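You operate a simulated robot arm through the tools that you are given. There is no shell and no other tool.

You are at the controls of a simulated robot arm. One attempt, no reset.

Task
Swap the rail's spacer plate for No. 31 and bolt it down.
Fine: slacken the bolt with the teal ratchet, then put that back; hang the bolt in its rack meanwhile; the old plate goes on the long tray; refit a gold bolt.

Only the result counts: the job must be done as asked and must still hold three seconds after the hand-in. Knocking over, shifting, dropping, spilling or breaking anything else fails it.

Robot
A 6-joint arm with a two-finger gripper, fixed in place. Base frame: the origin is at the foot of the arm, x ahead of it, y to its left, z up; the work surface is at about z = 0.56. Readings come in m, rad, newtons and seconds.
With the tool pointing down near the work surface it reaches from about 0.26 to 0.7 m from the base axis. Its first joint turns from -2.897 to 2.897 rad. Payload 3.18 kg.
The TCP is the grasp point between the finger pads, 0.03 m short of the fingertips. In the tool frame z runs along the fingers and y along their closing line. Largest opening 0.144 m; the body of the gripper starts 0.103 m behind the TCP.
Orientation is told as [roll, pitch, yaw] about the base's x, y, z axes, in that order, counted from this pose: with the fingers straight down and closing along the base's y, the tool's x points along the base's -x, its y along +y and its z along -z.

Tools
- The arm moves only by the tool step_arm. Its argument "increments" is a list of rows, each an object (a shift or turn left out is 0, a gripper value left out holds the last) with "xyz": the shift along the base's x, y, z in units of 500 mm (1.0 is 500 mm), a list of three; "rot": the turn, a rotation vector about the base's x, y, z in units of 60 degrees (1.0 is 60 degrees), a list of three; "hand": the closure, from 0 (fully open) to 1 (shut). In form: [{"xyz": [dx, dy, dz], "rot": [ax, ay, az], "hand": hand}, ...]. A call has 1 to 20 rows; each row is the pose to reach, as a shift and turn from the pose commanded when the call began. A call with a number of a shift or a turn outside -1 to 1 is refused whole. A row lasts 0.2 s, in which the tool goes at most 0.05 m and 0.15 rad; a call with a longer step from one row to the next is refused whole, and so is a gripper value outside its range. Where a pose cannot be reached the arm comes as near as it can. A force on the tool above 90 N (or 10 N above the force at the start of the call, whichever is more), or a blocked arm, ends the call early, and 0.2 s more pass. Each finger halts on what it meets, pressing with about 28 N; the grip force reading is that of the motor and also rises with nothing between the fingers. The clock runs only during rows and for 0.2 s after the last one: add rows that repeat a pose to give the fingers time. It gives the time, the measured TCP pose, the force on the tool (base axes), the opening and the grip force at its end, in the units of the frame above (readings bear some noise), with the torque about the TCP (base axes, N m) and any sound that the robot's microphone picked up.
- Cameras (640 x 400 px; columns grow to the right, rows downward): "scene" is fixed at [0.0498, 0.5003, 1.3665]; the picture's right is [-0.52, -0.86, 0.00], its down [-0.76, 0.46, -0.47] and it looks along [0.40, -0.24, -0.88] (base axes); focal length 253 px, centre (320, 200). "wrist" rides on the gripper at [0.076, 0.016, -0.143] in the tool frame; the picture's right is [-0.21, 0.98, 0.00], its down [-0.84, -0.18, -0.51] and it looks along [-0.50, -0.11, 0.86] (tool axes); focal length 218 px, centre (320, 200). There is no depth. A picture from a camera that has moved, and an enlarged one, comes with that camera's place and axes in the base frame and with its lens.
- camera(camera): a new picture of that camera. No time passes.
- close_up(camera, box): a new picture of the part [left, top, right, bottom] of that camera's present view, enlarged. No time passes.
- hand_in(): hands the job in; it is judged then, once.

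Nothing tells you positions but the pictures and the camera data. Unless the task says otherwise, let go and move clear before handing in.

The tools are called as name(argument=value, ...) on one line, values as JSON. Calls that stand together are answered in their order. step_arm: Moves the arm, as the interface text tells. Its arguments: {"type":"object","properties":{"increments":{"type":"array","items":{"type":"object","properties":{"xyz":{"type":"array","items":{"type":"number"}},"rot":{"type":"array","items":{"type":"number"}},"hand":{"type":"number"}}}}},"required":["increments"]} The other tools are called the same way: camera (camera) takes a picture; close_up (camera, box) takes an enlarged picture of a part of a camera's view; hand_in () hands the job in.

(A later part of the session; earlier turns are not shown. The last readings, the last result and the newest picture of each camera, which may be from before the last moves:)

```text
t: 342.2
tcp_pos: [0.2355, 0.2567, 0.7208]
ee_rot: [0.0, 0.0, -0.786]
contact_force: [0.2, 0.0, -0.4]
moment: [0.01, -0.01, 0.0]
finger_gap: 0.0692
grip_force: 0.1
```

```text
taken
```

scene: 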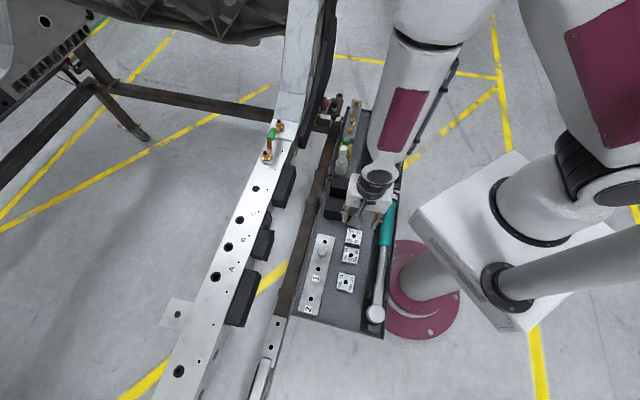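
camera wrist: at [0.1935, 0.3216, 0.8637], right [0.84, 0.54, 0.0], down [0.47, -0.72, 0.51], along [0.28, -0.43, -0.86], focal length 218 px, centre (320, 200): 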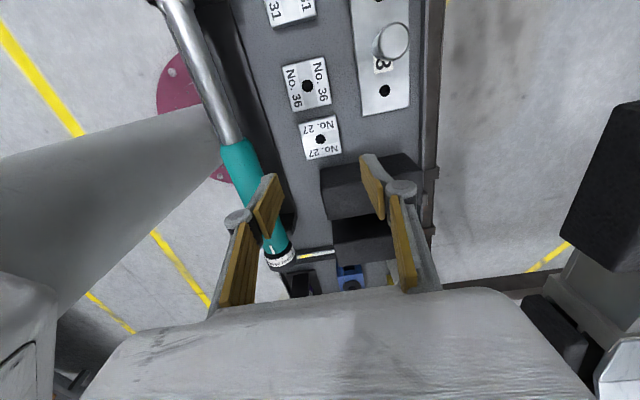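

Plate No. 27 lies flat in the long tray. Now I'll go above No. 31 with the fingers set along the tray direction, the same yaw I'll use on the rail.

step_arm(increments=[{"xyz": [-0.02, 0.02, 0.02], "rot": [0, 0, 0.1]}, {"xyz": [-0.05, 0.05, 0.03], "rot": [0, 0, 0.22]}, {"xyz": [-0.08, 0.08, 0.03], "rot": [0, 0, 0.34]}, {"xyz": [-0.11, 0.11, 0.03], "rot": [0, 0, 0.46]}, {"xyz": [-0.14, 0.14, 0.03], "rot": [0, 0, 0.58]}, {"xyz": [-0.17, 0.17, 0.03], "rot": [0, 0, 0.7]}, {"xyz": [-0.2, 0.2, 0.03], "rot": [0, 0, 0.82]}, {"xyz": [-0.209, 0.2066, 0.03], "rot": [0, 0, 0.94]}, {"xyz": [-0.209, 0.2066, 0.03], "rot": [0, 0, 1.0]}, {"xyz": [-0.209, 0.2066, 0.03], "rot": [0, 0, 1.0]}])

step_arm(increments=[{"rot": [0, 0, 0.12]}, {"rot": [0, 0, 0.25]}, {"rot": [0, 0, 0.38]}, {"rot": [0, 0, 0.5]}, {"rot": [0, 0, 0.5]}])

camera(camera="wrist")

close_up(camera="wrist", box=[260, 90, 380, 210])

```text
t: 344.4
tcp_pos: [0.131, 0.3603, 0.7344]
ee_rot: [-0.001, 0.002, 0.265]
contact_force: [0.2, -0.1, -1.1]
moment: [-0.04, 0.02, 0.02]
finger_gap: 0.0692
grip_force: 0.0
```

```text
t: 345.6
tcp_pos: [0.1304, 0.3611, 0.736]
ee_rot: [0.001, 0.0, 0.787]
contact_force: [-0.2, 0.5, 0.5]
moment: [0.01, -0.01, 0.03]
finger_gap: 0.069
grip_force: 0.0
```

```text
taken
camera wrist: at [0.0656, 0.3173, 0.8782], right [-0.55, 0.84, 0.0], down [0.72, 0.47, 0.51], along [0.43, 0.28, -0.86], focal length 218 px, centre (320, 200)
```

wrist: 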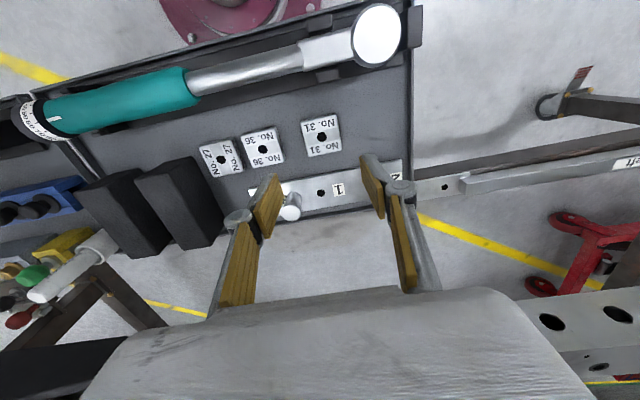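

```text
3.33 times, centred on (320, 150) of wrist
camera zoom: at [0.0656, 0.3173, 0.8782], right [-0.55, 0.84, 0.0], down [0.72, 0.47, 0.51], along [0.43, 0.28, -0.86], focal length 728 px, centre (320, 367)
```

zoom: 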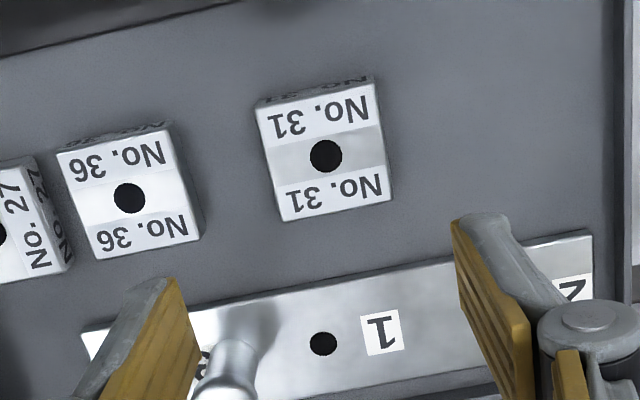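

Plate No. 31 is centred to within 3 mm and aligned. I'll correct and descend around it.

step_arm(increments=[{"xyz": [0.0012, 0.0062, -0.05]}, {"xyz": [0.0012, 0.0062, -0.11]}, {"xyz": [0.0012, 0.0062, -0.17]}, {"xyz": [0.0012, 0.0062, -0.22]}, {"xyz": [0.0012, 0.0062, -0.255]}, {"xyz": [0.0012, 0.0062, -0.265]}, {"xyz": [0.0012, 0.0062, -0.265]}])

close_up(camera="wrist", box=[220, 90, 420, 260])

close_up(camera="scene", box=[300, 220, 400, 330])

```text
t: 347.2
tcp_pos: [0.1307, 0.3636, 0.6028]
ee_rot: [0.001, 0.001, 0.785]
contact_force: [0.2, -0.5, -0.7]
moment: [0.02, 0.01, 0.01]
finger_gap: 0.0692
grip_force: 0.0
```

```text
2.35 times, centred on (320, 175) of wrist
camera zoom: at [0.066, 0.3205, 0.7457], right [-0.54, 0.84, 0.0], down [0.72, 0.47, 0.51], along [0.43, 0.28, -0.86], focal length 514 px, centre (320, 259)
```

zoom: 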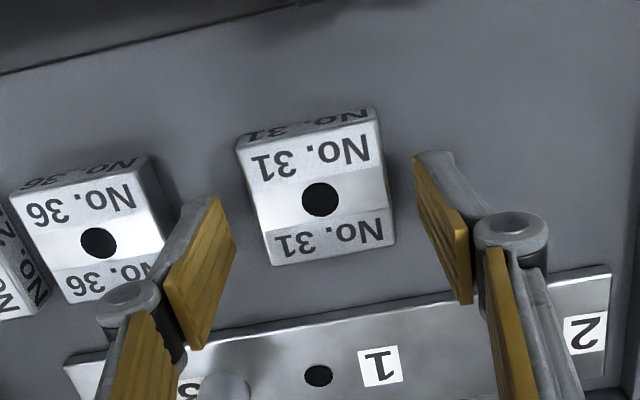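

```text
3.64 times, centred on (350, 275) of scene
camera zoom: at [0.0498, 0.5003, 1.3665], right [-0.52, -0.86, 0.0], down [-0.76, 0.46, -0.47], along [0.4, -0.24, -0.88], focal length 921 px, centre (211, -73)
```

zoom: 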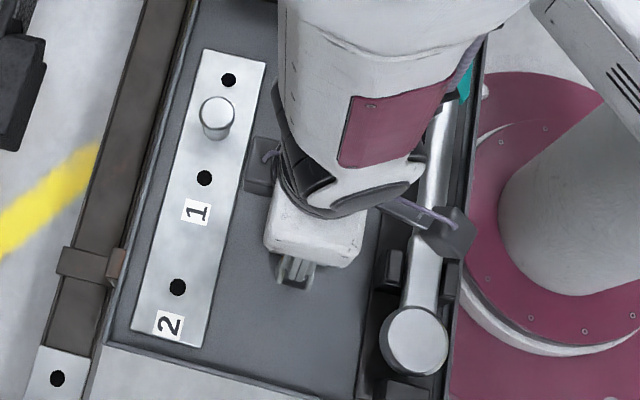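

step_arm(increments=[{"xyz": [0, 0, -0.008]}, {"xyz": [0, 0, -0.016]}, {"xyz": [0, 0, -0.02]}, {"xyz": [0, 0, -0.02]}])

step_arm(increments=[{"hand": 0.58}, {"hand": 0.64}, {"hand": 0.72}, {"hand": 0.85}, {"hand": 1.0}, {"hand": 1.0}])

close_up(camera="wrist", box=[220, 90, 420, 260])

```text
t: 348.2
tcp_pos: [0.132, 0.3638, 0.5933]
ee_rot: [0.0, 0.0, 0.787]
contact_force: [-1.0, -0.6, 0.0]
moment: [-0.01, -0.01, 0.02]
finger_gap: 0.069
grip_force: 0.1
```

```text
t: 349.6
tcp_pos: [0.1312, 0.3639, 0.5927]
ee_rot: [0.0, 0.0, 0.784]
contact_force: [0.6, 0.5, 0.8]
moment: [0.07, -0.02, -0.03]
finger_gap: 0.0494
grip_force: 28.6
```

```text
2.35 times, centred on (320, 175) of wrist
camera zoom: at [0.0661, 0.3204, 0.7355], right [-0.54, 0.84, 0.0], down [0.72, 0.47, 0.51], along [0.43, 0.28, -0.86], focal length 514 px, centre (320, 259)
```

zoom: 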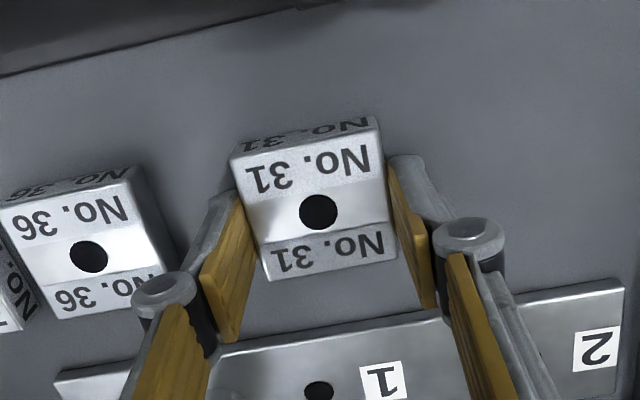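

No. 31 is gripped at 49.4 mm. I'll lift it and carry it to the rail.

step_arm(increments=[{"xyz": [0, 0, 0.01]}, {"xyz": [0, 0, 0.05]}, {"xyz": [0, 0, 0.12]}, {"xyz": [0, 0, 0.2]}, {"xyz": [0, 0, 0.28]}, {"xyz": [0, 0, 0.36]}, {"xyz": [0, 0, 0.43]}, {"xyz": [0, 0, 0.48]}, {"xyz": [0, 0, 0.5]}, {"xyz": [0, 0, 0.5]}])

step_arm(increments=[{"xyz": [0.05, 0.01, 0]}, {"xyz": [0.11, 0.03, 0]}, {"xyz": [0.18, 0.05, 0]}, {"xyz": [0.25, 0.07, 0]}, {"xyz": [0.32, 0.09, 0]}, {"xyz": [0.39, 0.11, 0]}, {"xyz": [0.46, 0.13, 0]}, {"xyz": [0.52, 0.15, 0]}, {"xyz": [0.57, 0.16, 0]}, {"xyz": [0.6, 0.17, 0]}, {"xyz": [0.6, 0.17, 0]}])

close_up(camera="scene", box=[225, 140, 285, 210])

camera(camera="wrist")

```text
t: 351.8
tcp_pos: [0.1314, 0.3629, 0.8423]
ee_rot: [0.0, 0.001, 0.786]
contact_force: [0.3, -0.4, -3.2]
moment: [0.05, 0.01, -0.01]
finger_gap: 0.0497
grip_force: 28.1
```

```text
t: 354.2
tcp_pos: [0.4309, 0.4473, 0.8415]
ee_rot: [-0.002, -0.001, 0.785]
contact_force: [-0.3, 0.5, -2.7]
moment: [0.02, 0.04, 0.01]
finger_gap: 0.0492
grip_force: 27.6
```

```text
5.71 times, centred on (255, 175) of scene
camera zoom: at [0.0498, 0.5003, 1.3665], right [-0.52, -0.86, 0.0], down [-0.76, 0.46, -0.47], along [0.4, -0.24, -0.88], focal length 1447 px, centre (691, 343)
```

zoom: 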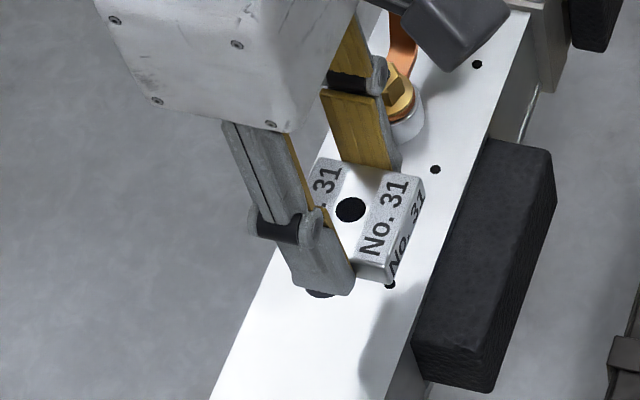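

```text
taken
camera wrist: at [0.3661, 0.4052, 0.9853], right [-0.54, 0.84, 0.0], down [0.72, 0.47, 0.51], along [0.43, 0.28, -0.86], focal length 218 px, centre (320, 200)
```

wrist: 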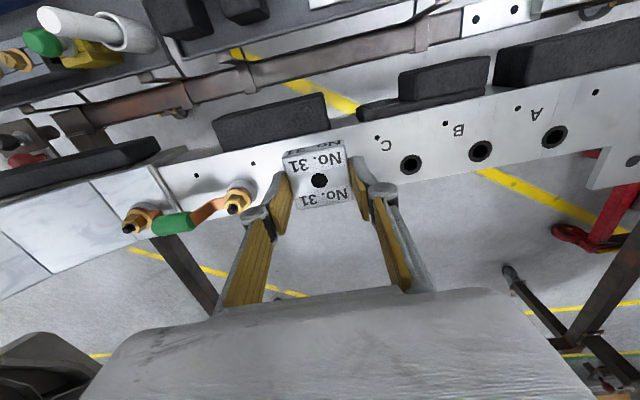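

I'll step aside briefly to get a clean look at the rail hole for precise alignment.

step_arm(increments=[{"xyz": [-0.05, -0.06, 0]}, {"xyz": [-0.1, -0.14, 0]}, {"xyz": [-0.12, -0.2, 0]}, {"xyz": [-0.12, -0.2, 0]}])

close_up(camera="scene", box=[235, 165, 275, 205])

close_up(camera="wrist", box=[280, 140, 440, 280])

```text
t: 355.2
tcp_pos: [0.3705, 0.3501, 0.8421]
ee_rot: [0.002, -0.001, 0.786]
contact_force: [-1.3, -0.6, -2.6]
moment: [0.01, -0.03, -0.02]
finger_gap: 0.0495
grip_force: 28.2
```

```text
10.00 times, centred on (255, 185) of scene
camera zoom: at [0.0498, 0.5003, 1.3665], right [-0.52, -0.86, 0.0], down [-0.76, 0.46, -0.47], along [0.4, -0.24, -0.88], focal length 2533 px, centre (970, 350)
```

zoom: 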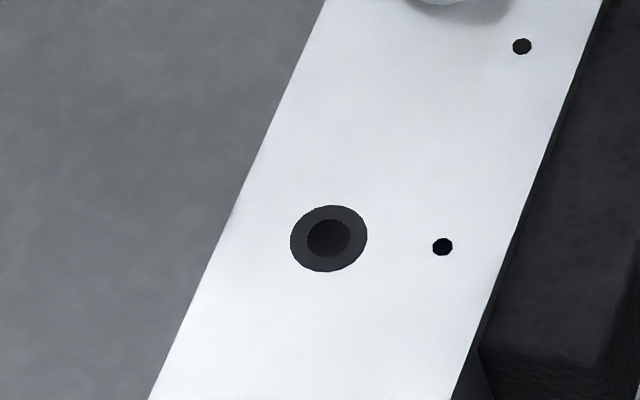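

```text
2.86 times, centred on (360, 210) of wrist
camera zoom: at [0.3056, 0.3055, 0.9857], right [-0.54, 0.84, 0.0], down [0.72, 0.47, 0.51], along [0.43, 0.28, -0.86], focal length 624 px, centre (206, 171)
```

zoom: 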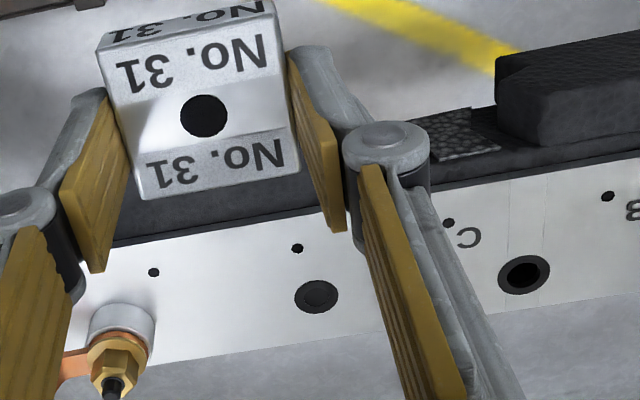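

The rail hole is clear. From the earlier picture of No. 27 in place, No. 31's hole should appear at pixel (254.5, 185.9) in the scene view when seated correctly. I'll move over it and use that as the target.

step_arm(increments=[{"xyz": [0.05, 0.07, 0]}, {"xyz": [0.1, 0.14, -0.01]}, {"xyz": [0.14, 0.19, -0.02]}, {"xyz": [0.1698, 0.2346, -0.034]}, {"xyz": [0.1698, 0.2346, -0.06]}, {"xyz": [0.1698, 0.2346, -0.08]}, {"xyz": [0.1698, 0.2346, -0.08]}])

close_up(camera="scene", box=[235, 165, 275, 205])

close_up(camera="wrist", box=[240, 100, 400, 240])

```text
t: 356.8
tcp_pos: [0.4557, 0.4652, 0.802]
ee_rot: [-0.001, -0.001, 0.786]
contact_force: [-0.3, -0.5, -2.2]
moment: [0.0, 0.0, 0.01]
finger_gap: 0.0493
grip_force: 28.1
```

```text
10.00 times, centred on (255, 185) of scene
camera zoom: at [0.0498, 0.5003, 1.3665], right [-0.52, -0.86, 0.0], down [-0.76, 0.46, -0.47], along [0.4, -0.24, -0.88], focal length 2533 px, centre (970, 350)
```

zoom: 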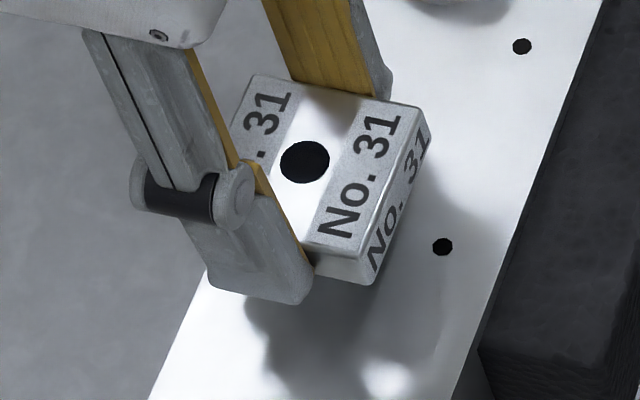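

```text
2.86 times, centred on (320, 170) of wrist
camera zoom: at [0.3908, 0.423, 0.9451], right [-0.54, 0.84, 0.0], down [0.72, 0.47, 0.51], along [0.43, 0.28, -0.86], focal length 624 px, centre (320, 286)
```

zoom: 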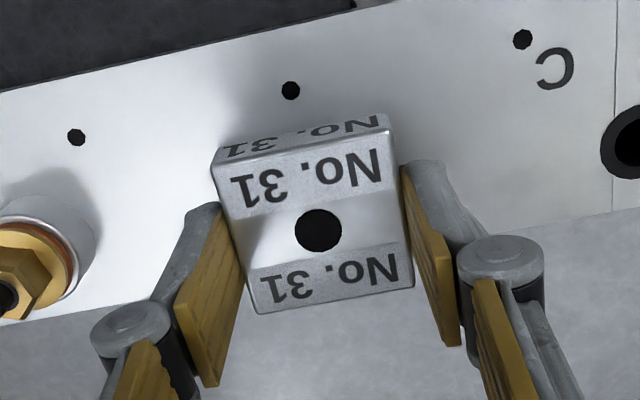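

Both cameras agree on a shift of about (-1.4, +2.8) mm. I'll apply it and lower closer.

step_arm(increments=[{"xyz": [-0.0028, 0.0056, 0]}, {"xyz": [-0.0028, 0.0056, -0.012]}, {"xyz": [-0.0028, 0.0056, -0.024]}, {"xyz": [-0.0028, 0.0056, -0.024]}])

close_up(camera="scene", box=[235, 165, 275, 205])

close_up(camera="wrist", box=[240, 100, 400, 240])

```text
t: 357.8
tcp_pos: [0.4542, 0.4686, 0.7906]
ee_rot: [-0.001, 0.002, 0.784]
contact_force: [0.3, 0.7, -2.3]
moment: [0.0, -0.03, 0.0]
finger_gap: 0.0495
grip_force: 28.3
```

```text
10.00 times, centred on (255, 185) of scene
camera zoom: at [0.0498, 0.5003, 1.3665], right [-0.52, -0.86, 0.0], down [-0.76, 0.46, -0.47], along [0.4, -0.24, -0.88], focal length 2533 px, centre (970, 350)
```

zoom: 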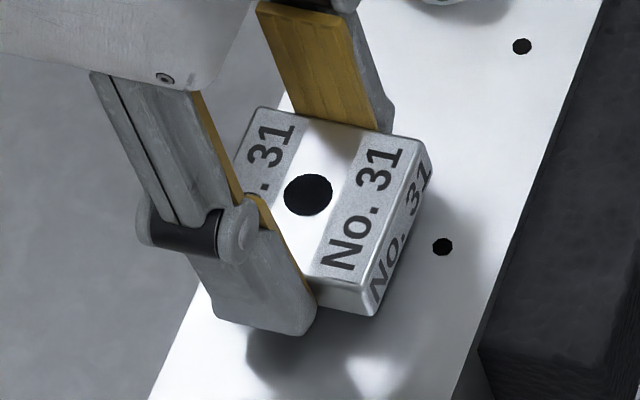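

```text
2.86 times, centred on (320, 170) of wrist
camera zoom: at [0.3891, 0.4258, 0.9332], right [-0.54, 0.84, 0.0], down [0.72, 0.47, 0.51], along [0.43, 0.28, -0.86], focal length 624 px, centre (320, 286)
```

zoom: 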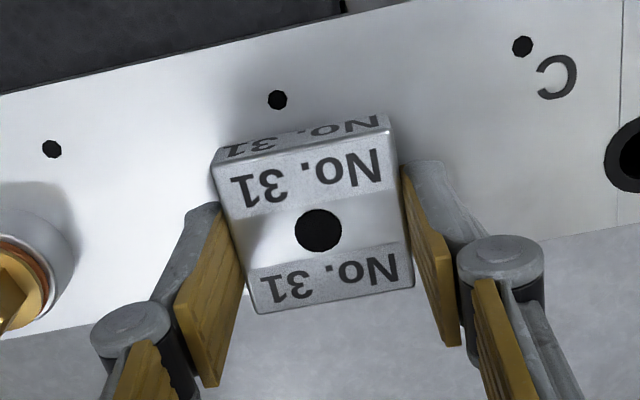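

The predicted landing is within 0.3 mm of the target. I'll lower the last 7 mm, gently at the end.

step_arm(increments=[{"xyz": [0, 0, -0.005]}, {"xyz": [0, 0, -0.01]}, {"xyz": [0, 0, -0.01]}])

step_arm(increments=[{"xyz": [0, 0, -0.0015]}, {"xyz": [0, 0, -0.003]}, {"xyz": [0, 0, -0.003]}])

close_up(camera="scene", box=[235, 165, 275, 205])

```text
t: 358.6
tcp_pos: [0.4548, 0.4696, 0.7849]
ee_rot: [-0.001, 0.0, 0.785]
contact_force: [0.2, 0.4, -3.2]
moment: [-0.04, 0.03, 0.0]
finger_gap: 0.0496
grip_force: 27.9
```

```text
t: 359.4
tcp_pos: [0.4546, 0.4685, 0.7837]
ee_rot: [0.001, 0.0, 0.786]
contact_force: [0.1, 0.8, -2.9]
moment: [0.01, -0.01, 0.0]
finger_gap: 0.0495
grip_force: 27.9
```

```text
10.00 times, centred on (255, 185) of scene
camera zoom: at [0.0498, 0.5003, 1.3665], right [-0.52, -0.86, 0.0], down [-0.76, 0.46, -0.47], along [0.4, -0.24, -0.88], focal length 2533 px, centre (970, 350)
```

zoom: 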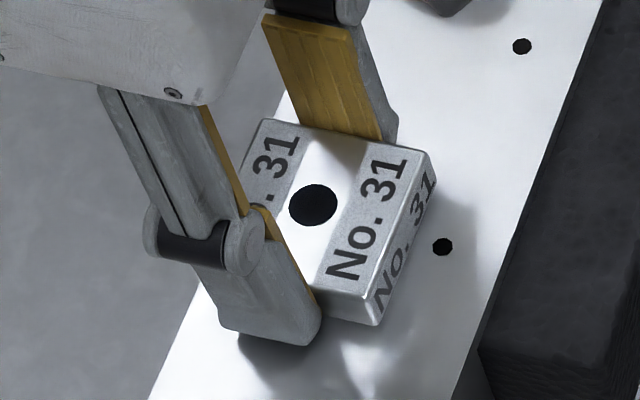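

step_arm(increments=[{"xyz": [0, 0, -0.001]}, {"xyz": [0, 0, -0.002]}, {"xyz": [0, 0, -0.002]}])

step_arm(increments=[{"xyz": [0, 0, -0.001]}, {"xyz": [0, 0, -0.0015]}, {"xyz": [0, 0, -0.0015]}])

close_up(camera="scene", box=[235, 165, 275, 205])

```text
t: 360.2
tcp_pos: [0.4541, 0.4691, 0.7832]
ee_rot: [0.0, 0.001, 0.787]
contact_force: [0.3, 0.9, -3.0]
moment: [0.01, -0.02, -0.02]
finger_gap: 0.0496
grip_force: 27.7
```

```text
t: 361.0
tcp_pos: [0.4546, 0.4684, 0.7829]
ee_rot: [0.001, 0.0, 0.787]
contact_force: [-0.8, -0.5, 1.6]
moment: [0.0, 0.1, 0.02]
finger_gap: 0.0495
grip_force: 28.0
```

```text
10.00 times, centred on (255, 185) of scene
camera zoom: at [0.0498, 0.5003, 1.3665], right [-0.52, -0.86, 0.0], down [-0.76, 0.46, -0.47], along [0.4, -0.24, -0.88], focal length 2533 px, centre (970, 350)
```

zoom: 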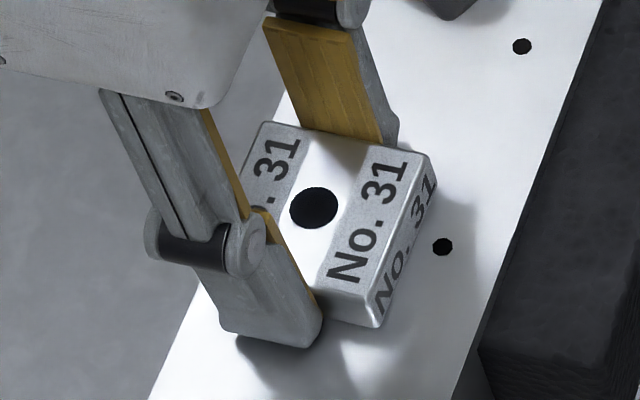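

It's seated. I'll check concentricity by looking into the plate hole from both cameras.

close_up(camera="scene", box=[250, 181, 260, 191])

close_up(camera="wrist", box=[300, 160, 340, 200])

```text
16.00 times, centred on (255, 186) of scene
camera zoom: at [0.0498, 0.5003, 1.3665], right [-0.52, -0.86, 0.0], down [-0.76, 0.46, -0.47], along [0.4, -0.24, -0.88], focal length 4052 px, centre (1360, 424)
```

zoom: 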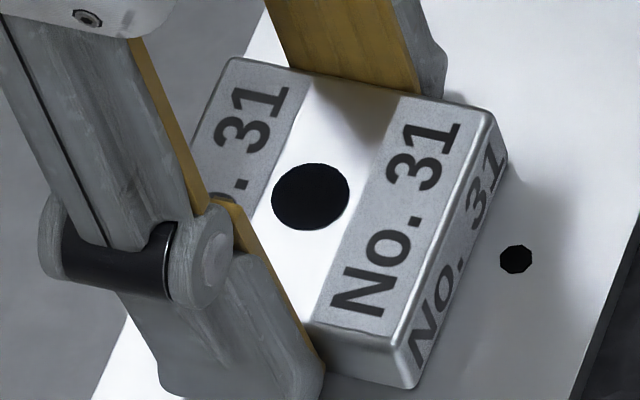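

```text
10.00 times, centred on (320, 180) of wrist
camera zoom: at [0.3895, 0.4257, 0.9256], right [-0.54, 0.84, 0.0], down [0.72, 0.47, 0.51], along [0.43, 0.28, -0.86], focal length 2183 px, centre (320, 400)
```

zoom: 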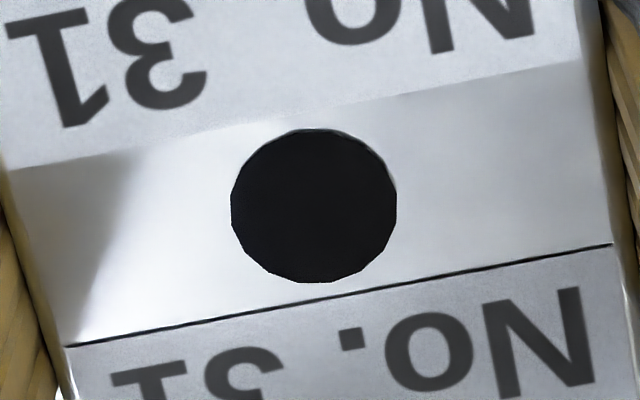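

Cross-checking both directions puts No. 31 concentric with the rail hole to about 0.4 mm. I'll release it and lift away.

step_arm(increments=[{"hand": 0.63}, {"hand": 0.58}, {"hand": 0.5}, {"hand": 0.5}])

step_arm(increments=[{"xyz": [0, 0, 0.015]}, {"xyz": [0, 0, 0.05]}, {"xyz": [0, 0, 0.085]}, {"xyz": [-0.03, -0.04, 0.1]}, {"xyz": [-0.08, -0.12, 0.11]}, {"xyz": [-0.12, -0.2, 0.12]}, {"xyz": [-0.12, -0.2, 0.12]}])

close_up(camera="scene", box=[235, 165, 275, 205])

```text
t: 362.0
tcp_pos: [0.4552, 0.4683, 0.7814]
ee_rot: [-0.002, 0.0, 0.786]
contact_force: [-0.7, -0.1, -0.4]
moment: [-0.01, -0.01, -0.03]
finger_gap: 0.0719
grip_force: 0.0
```

```text
t: 363.6
tcp_pos: [0.3952, 0.3677, 0.8428]
ee_rot: [0.0, 0.001, 0.785]
contact_force: [-0.4, 0.6, 0.2]
moment: [0.03, -0.02, -0.01]
finger_gap: 0.0721
grip_force: 0.0
```

```text
10.00 times, centred on (255, 185) of scene
camera zoom: at [0.0498, 0.5003, 1.3665], right [-0.52, -0.86, 0.0], down [-0.76, 0.46, -0.47], along [0.4, -0.24, -0.88], focal length 2533 px, centre (970, 350)
```

zoom: 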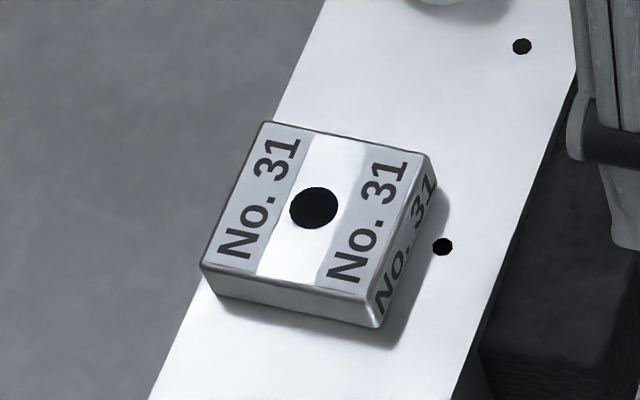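

No. 31 sits squarely on the rail. Next I'll fetch the gold bolt from the rack, returning above it with the fingers across the rack.

step_arm(increments=[{"xyz": [0.02, -0.05, 0.04], "rot": [0, 0, 0.1]}, {"xyz": [0.05, -0.11, 0.07], "rot": [0, 0, 0.22]}, {"xyz": [0.08, -0.17, 0.08], "rot": [0, 0, 0.34]}, {"xyz": [0.12, -0.24, 0.08], "rot": [0, 0, 0.46]}, {"xyz": [0.16, -0.31, 0.08], "rot": [0, 0, 0.58]}, {"xyz": [0.2, -0.38, 0.06], "rot": [0, 0, 0.7]}, {"xyz": [0.24, -0.45, 0.04], "rot": [0, 0, 0.82]}, {"xyz": [0.28, -0.52, 0.01], "rot": [0, 0, 0.94]}, {"xyz": [0.32, -0.58, -0.03], "rot": [0, 0, 1.0]}, {"xyz": [0.36, -0.63, -0.07], "rot": [0, 0, 1.0]}, {"xyz": [0.3744, -0.6446, -0.08], "rot": [0, 0, 1.0], "hand": 0.65}, {"xyz": [0.3744, -0.6446, -0.08], "rot": [0, 0, 1.0], "hand": 0.65}])

step_arm(increments=[{"rot": [0, 0, 0.12]}, {"rot": [0, 0, 0.24]}, {"rot": [0, 0, 0.36]}, {"rot": [0, 0, 0.484]}, {"rot": [0, 0, 0.484], "xyz": [0, 0, -0.04]}, {"rot": [0, 0, 0.484], "xyz": [0, 0, -0.08]}, {"rot": [0, 0, 0.484], "xyz": [0, 0, -0.08]}])

camera(camera="wrist")

close_up(camera="wrist", box=[280, 120, 360, 220])

```text
t: 366.2
tcp_pos: [0.5816, 0.0471, 0.8024]
ee_rot: [0.001, 0.001, 1.833]
contact_force: [-0.9, 0.8, -0.5]
moment: [-0.02, 0.01, 0.02]
finger_gap: 0.0503
grip_force: 0.1
```

```text
t: 367.8
tcp_pos: [0.5822, 0.0461, 0.7641]
ee_rot: [0.001, 0.0, 2.342]
contact_force: [1.4, 0.6, -0.3]
moment: [0.0, 0.05, 0.0]
finger_gap: 0.0505
grip_force: 0.0
```

```text
taken
camera wrist: at [0.6234, -0.0208, 0.9059], right [-0.85, -0.53, 0.0], down [-0.46, 0.73, 0.51], along [-0.27, 0.43, -0.86], focal length 218 px, centre (320, 200)
```

wrist: 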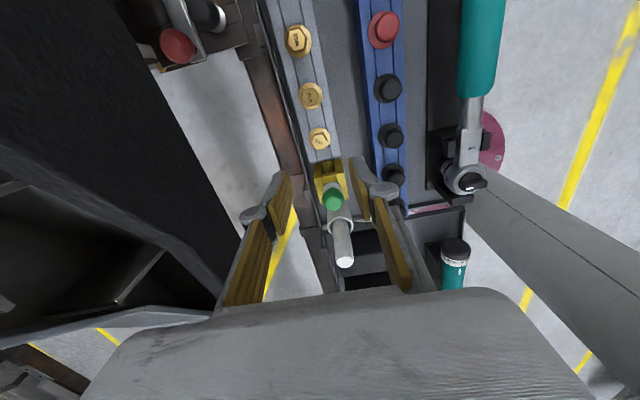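

```text
4.00 times, centred on (320, 170) of wrist
camera zoom: at [0.6234, -0.0208, 0.9059], right [-0.85, -0.53, 0.0], down [-0.46, 0.73, 0.51], along [-0.27, 0.43, -0.86], focal length 873 px, centre (320, 320)
```

zoom: 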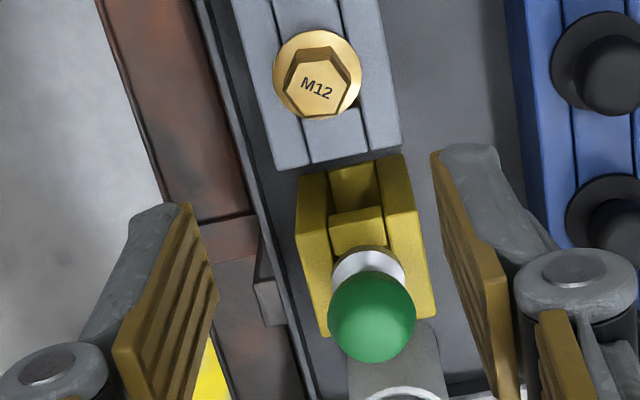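

I'll correct by about (+2.2, -1.7) mm and lower around the bolt head.

step_arm(increments=[{"xyz": [0.0044, -0.0034, -0.03]}, {"xyz": [0.0044, -0.0034, -0.09]}, {"xyz": [0.0044, -0.0034, -0.14]}, {"xyz": [0.0044, -0.0034, -0.17]}, {"xyz": [0.0044, -0.0034, -0.17]}])

close_up(camera="wrist", box=[280, 120, 360, 220])

close_up(camera="scene", box=[335, 110, 365, 150])

```text
t: 369.0
tcp_pos: [0.5839, 0.0455, 0.6771]
ee_rot: [0.0, 0.001, 2.34]
contact_force: [0.1, 0.4, 0.4]
moment: [-0.01, 0.04, 0.0]
finger_gap: 0.0506
grip_force: 0.0
```

```text
4.00 times, centred on (320, 170) of wrist
camera zoom: at [0.6257, -0.0221, 0.8203], right [-0.85, -0.53, 0.0], down [-0.46, 0.73, 0.51], along [-0.27, 0.43, -0.86], focal length 873 px, centre (320, 320)
```

zoom: 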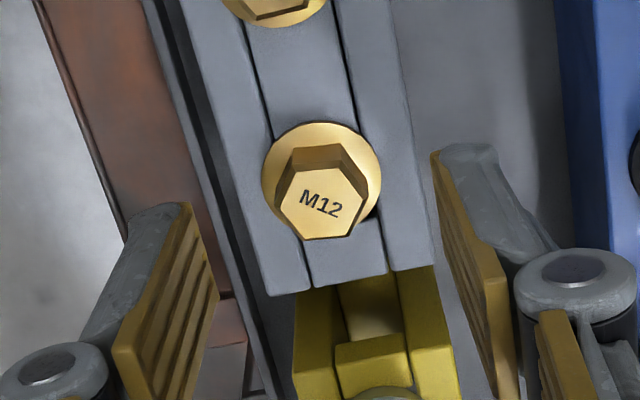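

```text
10.00 times, centred on (350, 130) of scene
camera zoom: at [0.0498, 0.5003, 1.3665], right [-0.52, -0.86, 0.0], down [-0.76, 0.46, -0.47], along [0.4, -0.24, -0.88], focal length 2533 px, centre (20, 900)
```

zoom: 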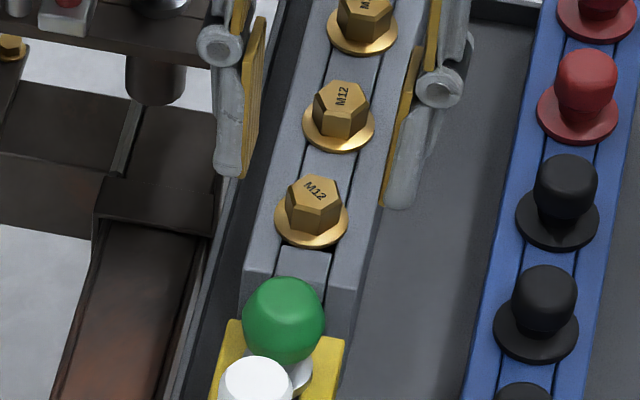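

Perfectly centred. I'll lower and grip it.

step_arm(increments=[{"xyz": [0, 0, -0.02]}, {"xyz": [0, 0, -0.038]}, {"xyz": [0, 0, -0.044]}, {"xyz": [0, 0, -0.044]}])

step_arm(increments=[{"hand": 0.75}, {"hand": 0.85}, {"hand": 0.95}, {"hand": 1.0}, {"hand": 1.0}])

close_up(camera="wrist", box=[290, 150, 350, 210])

close_up(camera="scene", box=[335, 110, 365, 150])

```text
t: 370.0
tcp_pos: [0.5845, 0.0452, 0.6556]
ee_rot: [0.0, -0.001, 2.341]
contact_force: [-0.7, -0.1, -0.4]
moment: [-0.01, 0.0, 0.04]
finger_gap: 0.0504
grip_force: 0.0
```

```text
t: 371.2
tcp_pos: [0.5836, 0.0455, 0.6548]
ee_rot: [-0.001, -0.002, 2.338]
contact_force: [-0.1, 0.4, -1.0]
moment: [-0.03, -0.05, 0.01]
finger_gap: 0.0191
grip_force: 27.6
```

```text
6.67 times, centred on (320, 180) of wrist
camera zoom: at [0.6257, -0.0221, 0.7985], right [-0.85, -0.53, 0.0], down [-0.46, 0.73, 0.51], along [-0.27, 0.43, -0.86], focal length 1455 px, centre (320, 333)
```

zoom: 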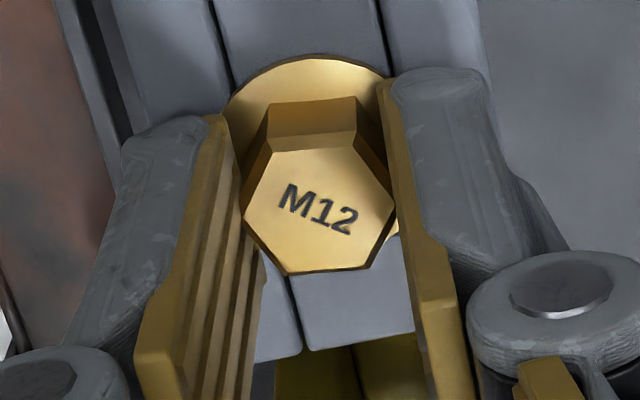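

```text
10.00 times, centred on (350, 130) of scene
camera zoom: at [0.0498, 0.5003, 1.3665], right [-0.52, -0.86, 0.0], down [-0.76, 0.46, -0.47], along [0.4, -0.24, -0.88], focal length 2533 px, centre (20, 900)
```

zoom: 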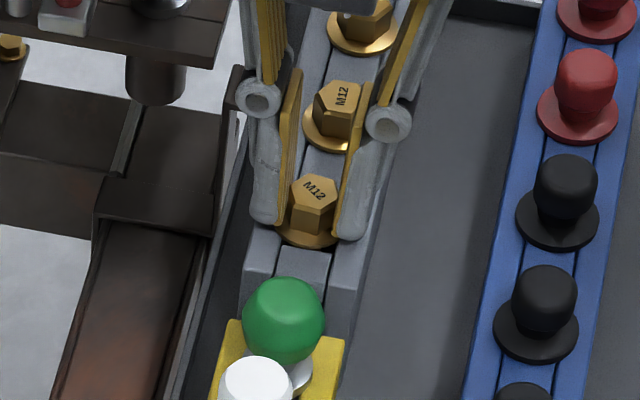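

Gripped at 19.1 mm and well centred. I'll lift it clear and carry it to the rail, winding the wrist to the high end so that I can screw it in clockwise.

step_arm(increments=[{"xyz": [0, 0, 0.015]}, {"xyz": [0, 0, 0.05]}, {"xyz": [0, 0, 0.1]}, {"xyz": [0, 0, 0.17]}, {"xyz": [0, 0, 0.24]}, {"xyz": [0, 0, 0.31]}, {"xyz": [0, 0, 0.38]}, {"xyz": [0, 0, 0.42]}, {"xyz": [0, 0, 0.42]}])

step_arm(increments=[{"xyz": [-0.02, 0.05, 0], "rot": [0, 0, 0.05]}, {"xyz": [-0.05, 0.11, 0], "rot": [0, 0, 0.12]}, {"xyz": [-0.08, 0.18, 0], "rot": [0, 0, 0.2]}, {"xyz": [-0.12, 0.25, 0], "rot": [0, 0, 0.28]}, {"xyz": [-0.16, 0.32, 0], "rot": [0, 0, 0.36]}, {"xyz": [-0.2, 0.39, 0], "rot": [0, 0, 0.44]}, {"xyz": [-0.24, 0.46, 0], "rot": [0, 0, 0.52]}, {"xyz": [-0.28, 0.53, 0], "rot": [0, 0, 0.6]}, {"xyz": [-0.31, 0.6, 0], "rot": [0, 0, 0.68]}, {"xyz": [-0.33, 0.65, 0], "rot": [0, 0, 0.76]}, {"xyz": [-0.33, 0.66, 0], "rot": [0, 0, 0.84]}, {"xyz": [-0.33, 0.66, 0], "rot": [0, 0, 0.92]}, {"xyz": [-0.33, 0.66, 0], "rot": [0, 0, 1.0]}, {"xyz": [-0.33, 0.66, 0], "rot": [0, 0, 1.0]}])

camera(camera="wrist")

close_up(camera="scene", box=[220, 120, 300, 210])

```text
t: 373.2
tcp_pos: [0.5848, 0.0447, 0.8655]
ee_rot: [0.0, 0.0, 2.34]
contact_force: [-0.9, -0.3, -0.7]
moment: [-0.02, 0.0, -0.01]
finger_gap: 0.0193
grip_force: 27.6
```

```text
t: 376.2
tcp_pos: [0.4183, 0.3741, 0.8662]
ee_rot: [0.0, 0.0, -2.897]
contact_force: [0.2, 0.1, -0.9]
moment: [-0.02, 0.01, 0.0]
finger_gap: 0.0193
grip_force: 28.0
```

```text
taken
camera wrist: at [0.4975, 0.3767, 1.0084], right [0.04, -1.0, 0.0], down [-0.86, -0.03, 0.51], along [-0.51, -0.02, -0.86], focal length 218 px, centre (320, 200)
```

wrist: 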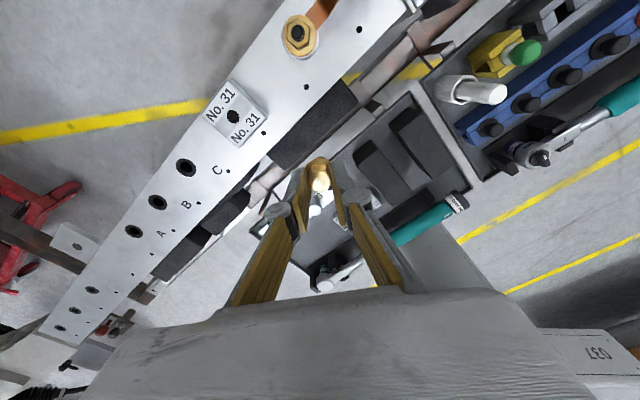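

```text
4.44 times, centred on (260, 165) of scene
camera zoom: at [0.0498, 0.5003, 1.3665], right [-0.52, -0.86, 0.0], down [-0.76, 0.46, -0.47], along [0.4, -0.24, -0.88], focal length 1126 px, centre (587, 356)
```

zoom: 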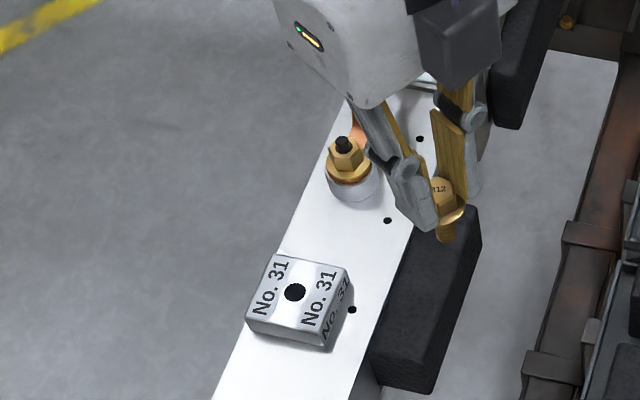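

Now I'll move over the plate hole, staying just above it.

step_arm(increments=[{"xyz": [0.02, 0.05, -0.01]}, {"xyz": [0.04, 0.11, -0.02]}, {"xyz": [0.06, 0.16, -0.035]}, {"xyz": [0.0692, 0.1884, -0.05]}, {"xyz": [0.0692, 0.1884, -0.052]}, {"xyz": [0.0692, 0.1884, -0.052]}])

close_up(camera="scene", box=[235, 160, 275, 200])

close_up(camera="wrist", box=[270, 100, 370, 210])

```text
t: 377.6
tcp_pos: [0.4536, 0.4666, 0.8386]
ee_rot: [-0.004, 0.006, -2.897]
contact_force: [0.7, 0.2, -0.7]
moment: [-0.01, 0.0, -0.04]
finger_gap: 0.0192
grip_force: 27.8
```

```text
10.00 times, centred on (255, 180) of scene
camera zoom: at [0.0498, 0.5003, 1.3665], right [-0.52, -0.86, 0.0], down [-0.76, 0.46, -0.47], along [0.4, -0.24, -0.88], focal length 2533 px, centre (970, 400)
```

zoom: 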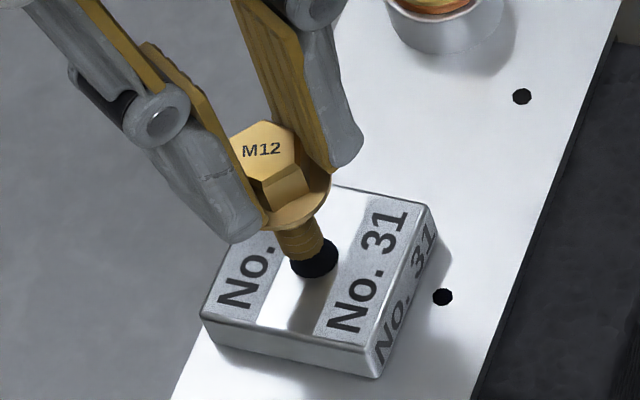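

```text
3.64 times, centred on (320, 155) of wrist
camera zoom: at [0.5308, 0.4691, 0.982], right [0.03, -1.0, -0.01], down [-0.86, -0.03, 0.5], along [-0.5, -0.01, -0.86], focal length 794 px, centre (320, 364)
```

zoom: 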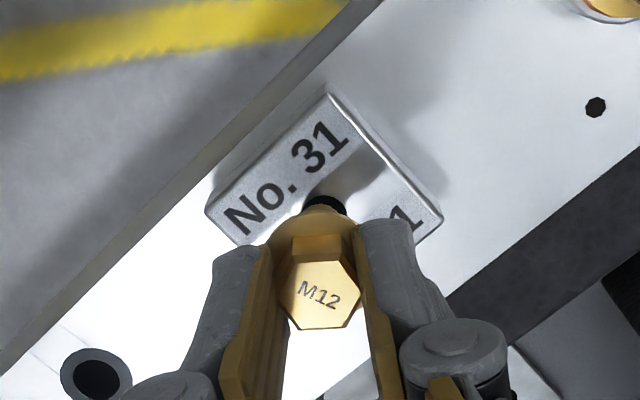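

close_up(camera="scene", box=[243, 170, 267, 194])

close_up(camera="wrist", box=[295, 140, 345, 190])

```text
16.00 times, centred on (255, 182) of scene
camera zoom: at [0.0498, 0.5003, 1.3665], right [-0.52, -0.86, 0.0], down [-0.76, 0.46, -0.47], along [0.4, -0.24, -0.88], focal length 4052 px, centre (1360, 488)
```

zoom: 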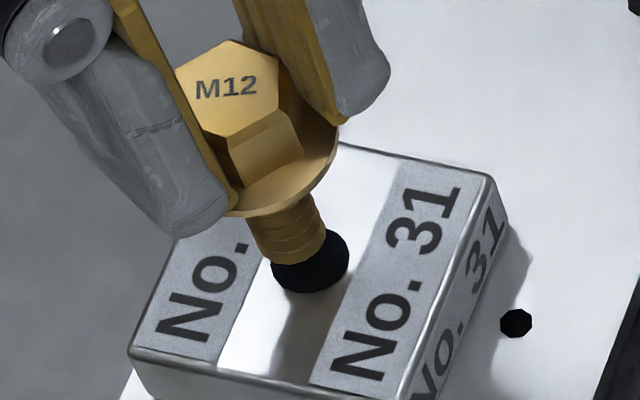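

```text
8.00 times, centred on (320, 165) of wrist
camera zoom: at [0.5308, 0.4691, 0.982], right [0.03, -1.0, -0.01], down [-0.86, -0.03, 0.5], along [-0.5, -0.01, -0.86], focal length 1746 px, centre (320, 480)
```

zoom: 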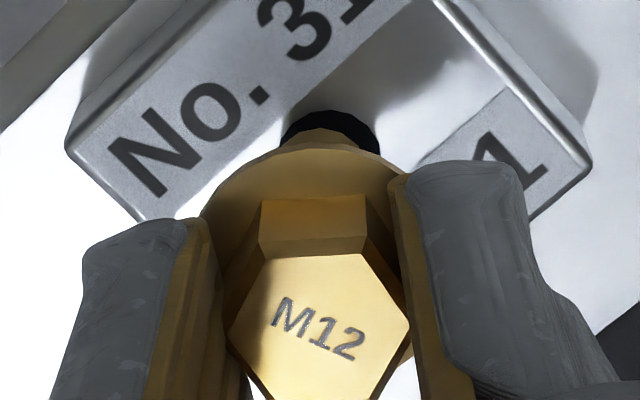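

Solving both views together, the tip is about 5 mm above the plate, aligned in x, and about 1 mm too far in +y. I'll correct and lower the tip into the hole.

step_arm(increments=[{"xyz": [0, -0.002, 0]}, {"xyz": [0, -0.002, -0.004]}, {"xyz": [0, -0.002, -0.007]}, {"xyz": [0, -0.002, -0.007]}])

close_up(camera="scene", box=[243, 170, 267, 194])

close_up(camera="wrist", box=[295, 140, 345, 190])

```text
t: 378.6
tcp_pos: [0.453, 0.4679, 0.8358]
ee_rot: [-0.001, 0.005, -2.897]
contact_force: [0.7, -0.2, -1.2]
moment: [-0.05, 0.0, 0.03]
finger_gap: 0.019
grip_force: 28.3
```

```text
16.00 times, centred on (255, 182) of scene
camera zoom: at [0.0498, 0.5003, 1.3665], right [-0.52, -0.86, 0.0], down [-0.76, 0.46, -0.47], along [0.4, -0.24, -0.88], focal length 4052 px, centre (1360, 488)
```

zoom: 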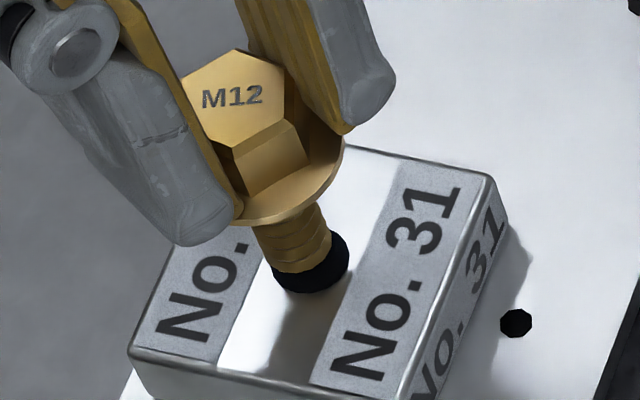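

```text
8.00 times, centred on (320, 165) of wrist
camera zoom: at [0.5312, 0.4692, 0.9789], right [0.03, -1.0, 0.0], down [-0.86, -0.03, 0.5], along [-0.5, -0.01, -0.86], focal length 1746 px, centre (320, 480)
```

zoom: 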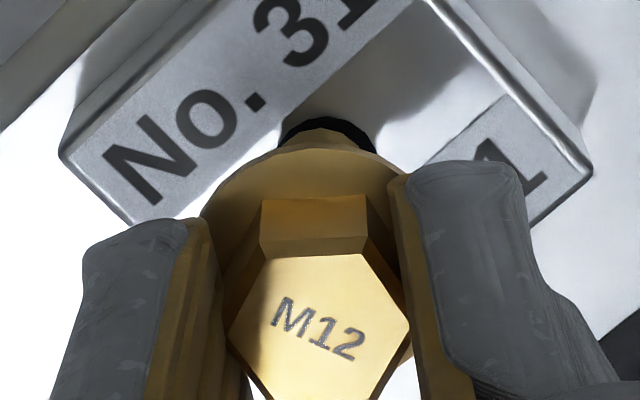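

close_up(camera="wrist", box=[308, 148, 334, 170])

close_up(camera="scene", box=[250, 180, 258, 190])

```text
16.00 times, centred on (321, 159) of wrist
camera zoom: at [0.5312, 0.4692, 0.9789], right [0.03, -1.0, 0.0], down [-0.86, -0.03, 0.5], along [-0.5, -0.01, -0.86], focal length 3492 px, centre (304, 856)
```

zoom: 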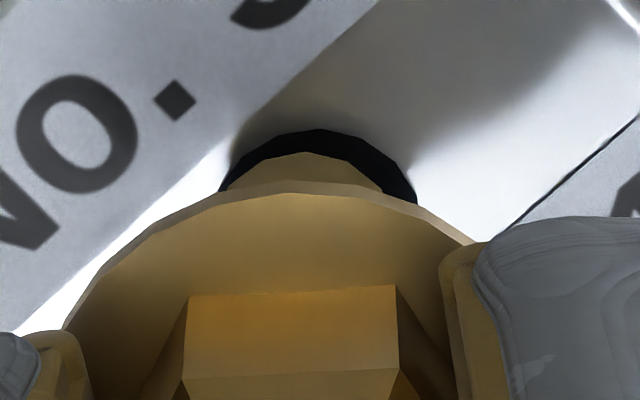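

```text
16.00 times, centred on (254, 185) of scene
camera zoom: at [0.0498, 0.5003, 1.3665], right [-0.52, -0.86, 0.0], down [-0.76, 0.46, -0.47], along [0.4, -0.24, -0.88], focal length 4052 px, centre (1376, 440)
```

zoom: 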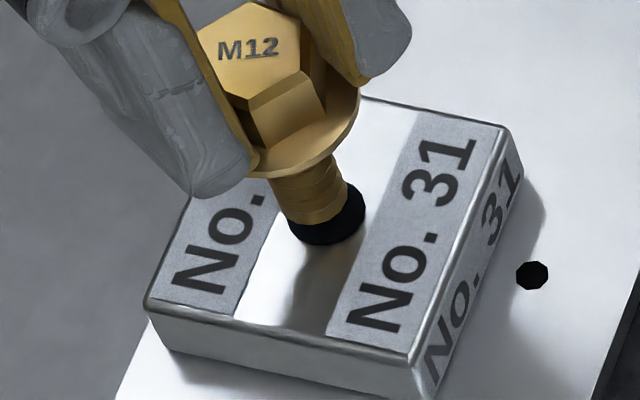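

Both views now agree: shift about (+0.5, -1.1) mm, then lower into the hole.

step_arm(increments=[{"xyz": [0.001, -0.0022, 0]}, {"xyz": [0.001, -0.0022, 0]}])

close_up(camera="wrist", box=[308, 148, 334, 170])

close_up(camera="scene", box=[250, 180, 258, 190])

```text
t: 379.2
tcp_pos: [0.4536, 0.4667, 0.835]
ee_rot: [-0.001, 0.002, -2.896]
contact_force: [-0.1, 0.1, -0.5]
moment: [-0.02, 0.0, 0.01]
finger_gap: 0.0193
grip_force: 27.8
```

```text
16.00 times, centred on (321, 159) of wrist
camera zoom: at [0.5319, 0.4682, 0.9788], right [0.03, -1.0, 0.0], down [-0.86, -0.03, 0.5], along [-0.5, -0.01, -0.86], focal length 3492 px, centre (304, 856)
```

zoom: 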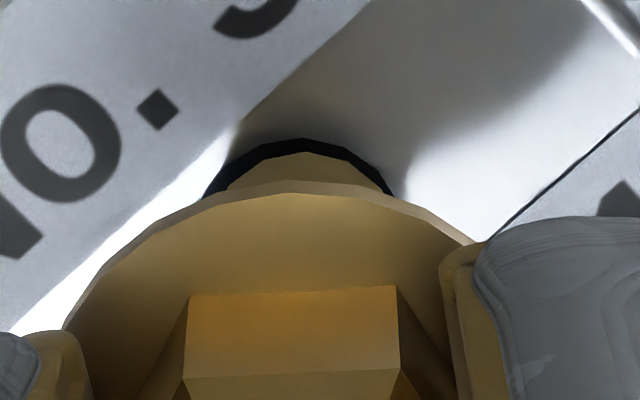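

```text
16.00 times, centred on (254, 185) of scene
camera zoom: at [0.0498, 0.5003, 1.3665], right [-0.52, -0.86, 0.0], down [-0.76, 0.46, -0.47], along [0.4, -0.24, -0.88], focal length 4052 px, centre (1376, 440)
```

zoom: 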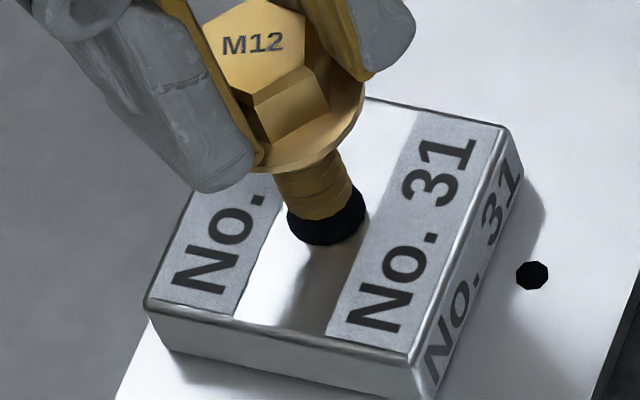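

Centred to within about 0.4 mm in both views. I'll lower into the hole.

step_arm(increments=[{"xyz": [0, 0.0002, -0.003]}, {"xyz": [0, 0.0002, -0.006]}, {"xyz": [0, 0.0002, -0.008]}, {"xyz": [0, 0.0002, -0.008]}])

close_up(camera="scene", box=[250, 180, 258, 190])

```text
t: 380.2
tcp_pos: [0.4533, 0.4664, 0.8312]
ee_rot: [0.001, 0.0, -2.897]
contact_force: [-0.4, 0.7, -0.5]
moment: [0.02, 0.04, 0.02]
finger_gap: 0.0192
grip_force: 28.4
```

```text
16.00 times, centred on (254, 185) of scene
camera zoom: at [0.0498, 0.5003, 1.3665], right [-0.52, -0.86, 0.0], down [-0.76, 0.46, -0.47], along [0.4, -0.24, -0.88], focal length 4052 px, centre (1376, 440)
```

zoom: 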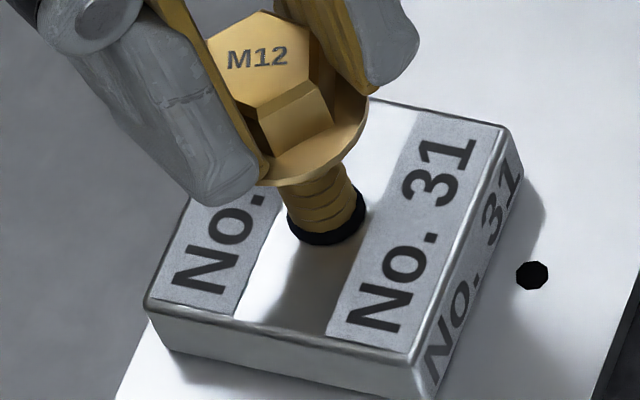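

step_arm(increments=[{"xyz": [0, 0, -0.003]}, {"xyz": [0, 0, -0.006]}, {"xyz": [0, 0, -0.008]}, {"xyz": [0, 0, -0.008]}])

close_up(camera="scene", box=[250, 180, 258, 190])

close_up(camera="wrist", box=[308, 148, 334, 170])

```text
t: 381.2
tcp_pos: [0.4553, 0.467, 0.8265]
ee_rot: [0.0, 0.0, -2.897]
contact_force: [-0.1, 0.2, -0.7]
moment: [-0.01, 0.05, -0.01]
finger_gap: 0.019
grip_force: 27.9
```

```text
16.00 times, centred on (254, 185) of scene
camera zoom: at [0.0498, 0.5003, 1.3665], right [-0.52, -0.86, 0.0], down [-0.76, 0.46, -0.47], along [0.4, -0.24, -0.88], focal length 4052 px, centre (1376, 440)
```

zoom: 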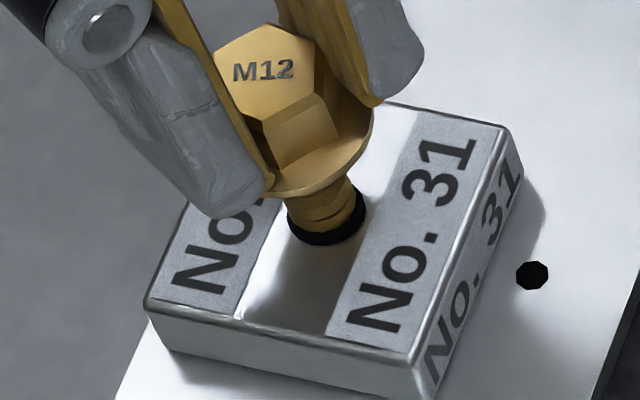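

```text
16.00 times, centred on (321, 159) of wrist
camera zoom: at [0.5327, 0.4689, 0.9703], right [0.03, -1.0, 0.0], down [-0.86, -0.03, 0.51], along [-0.51, -0.02, -0.86], focal length 3492 px, centre (304, 856)
```

zoom: 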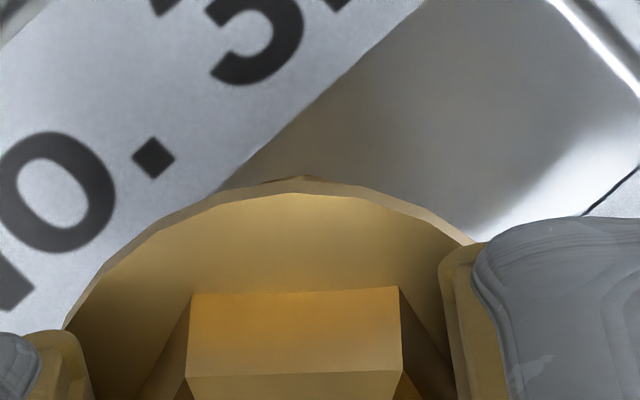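

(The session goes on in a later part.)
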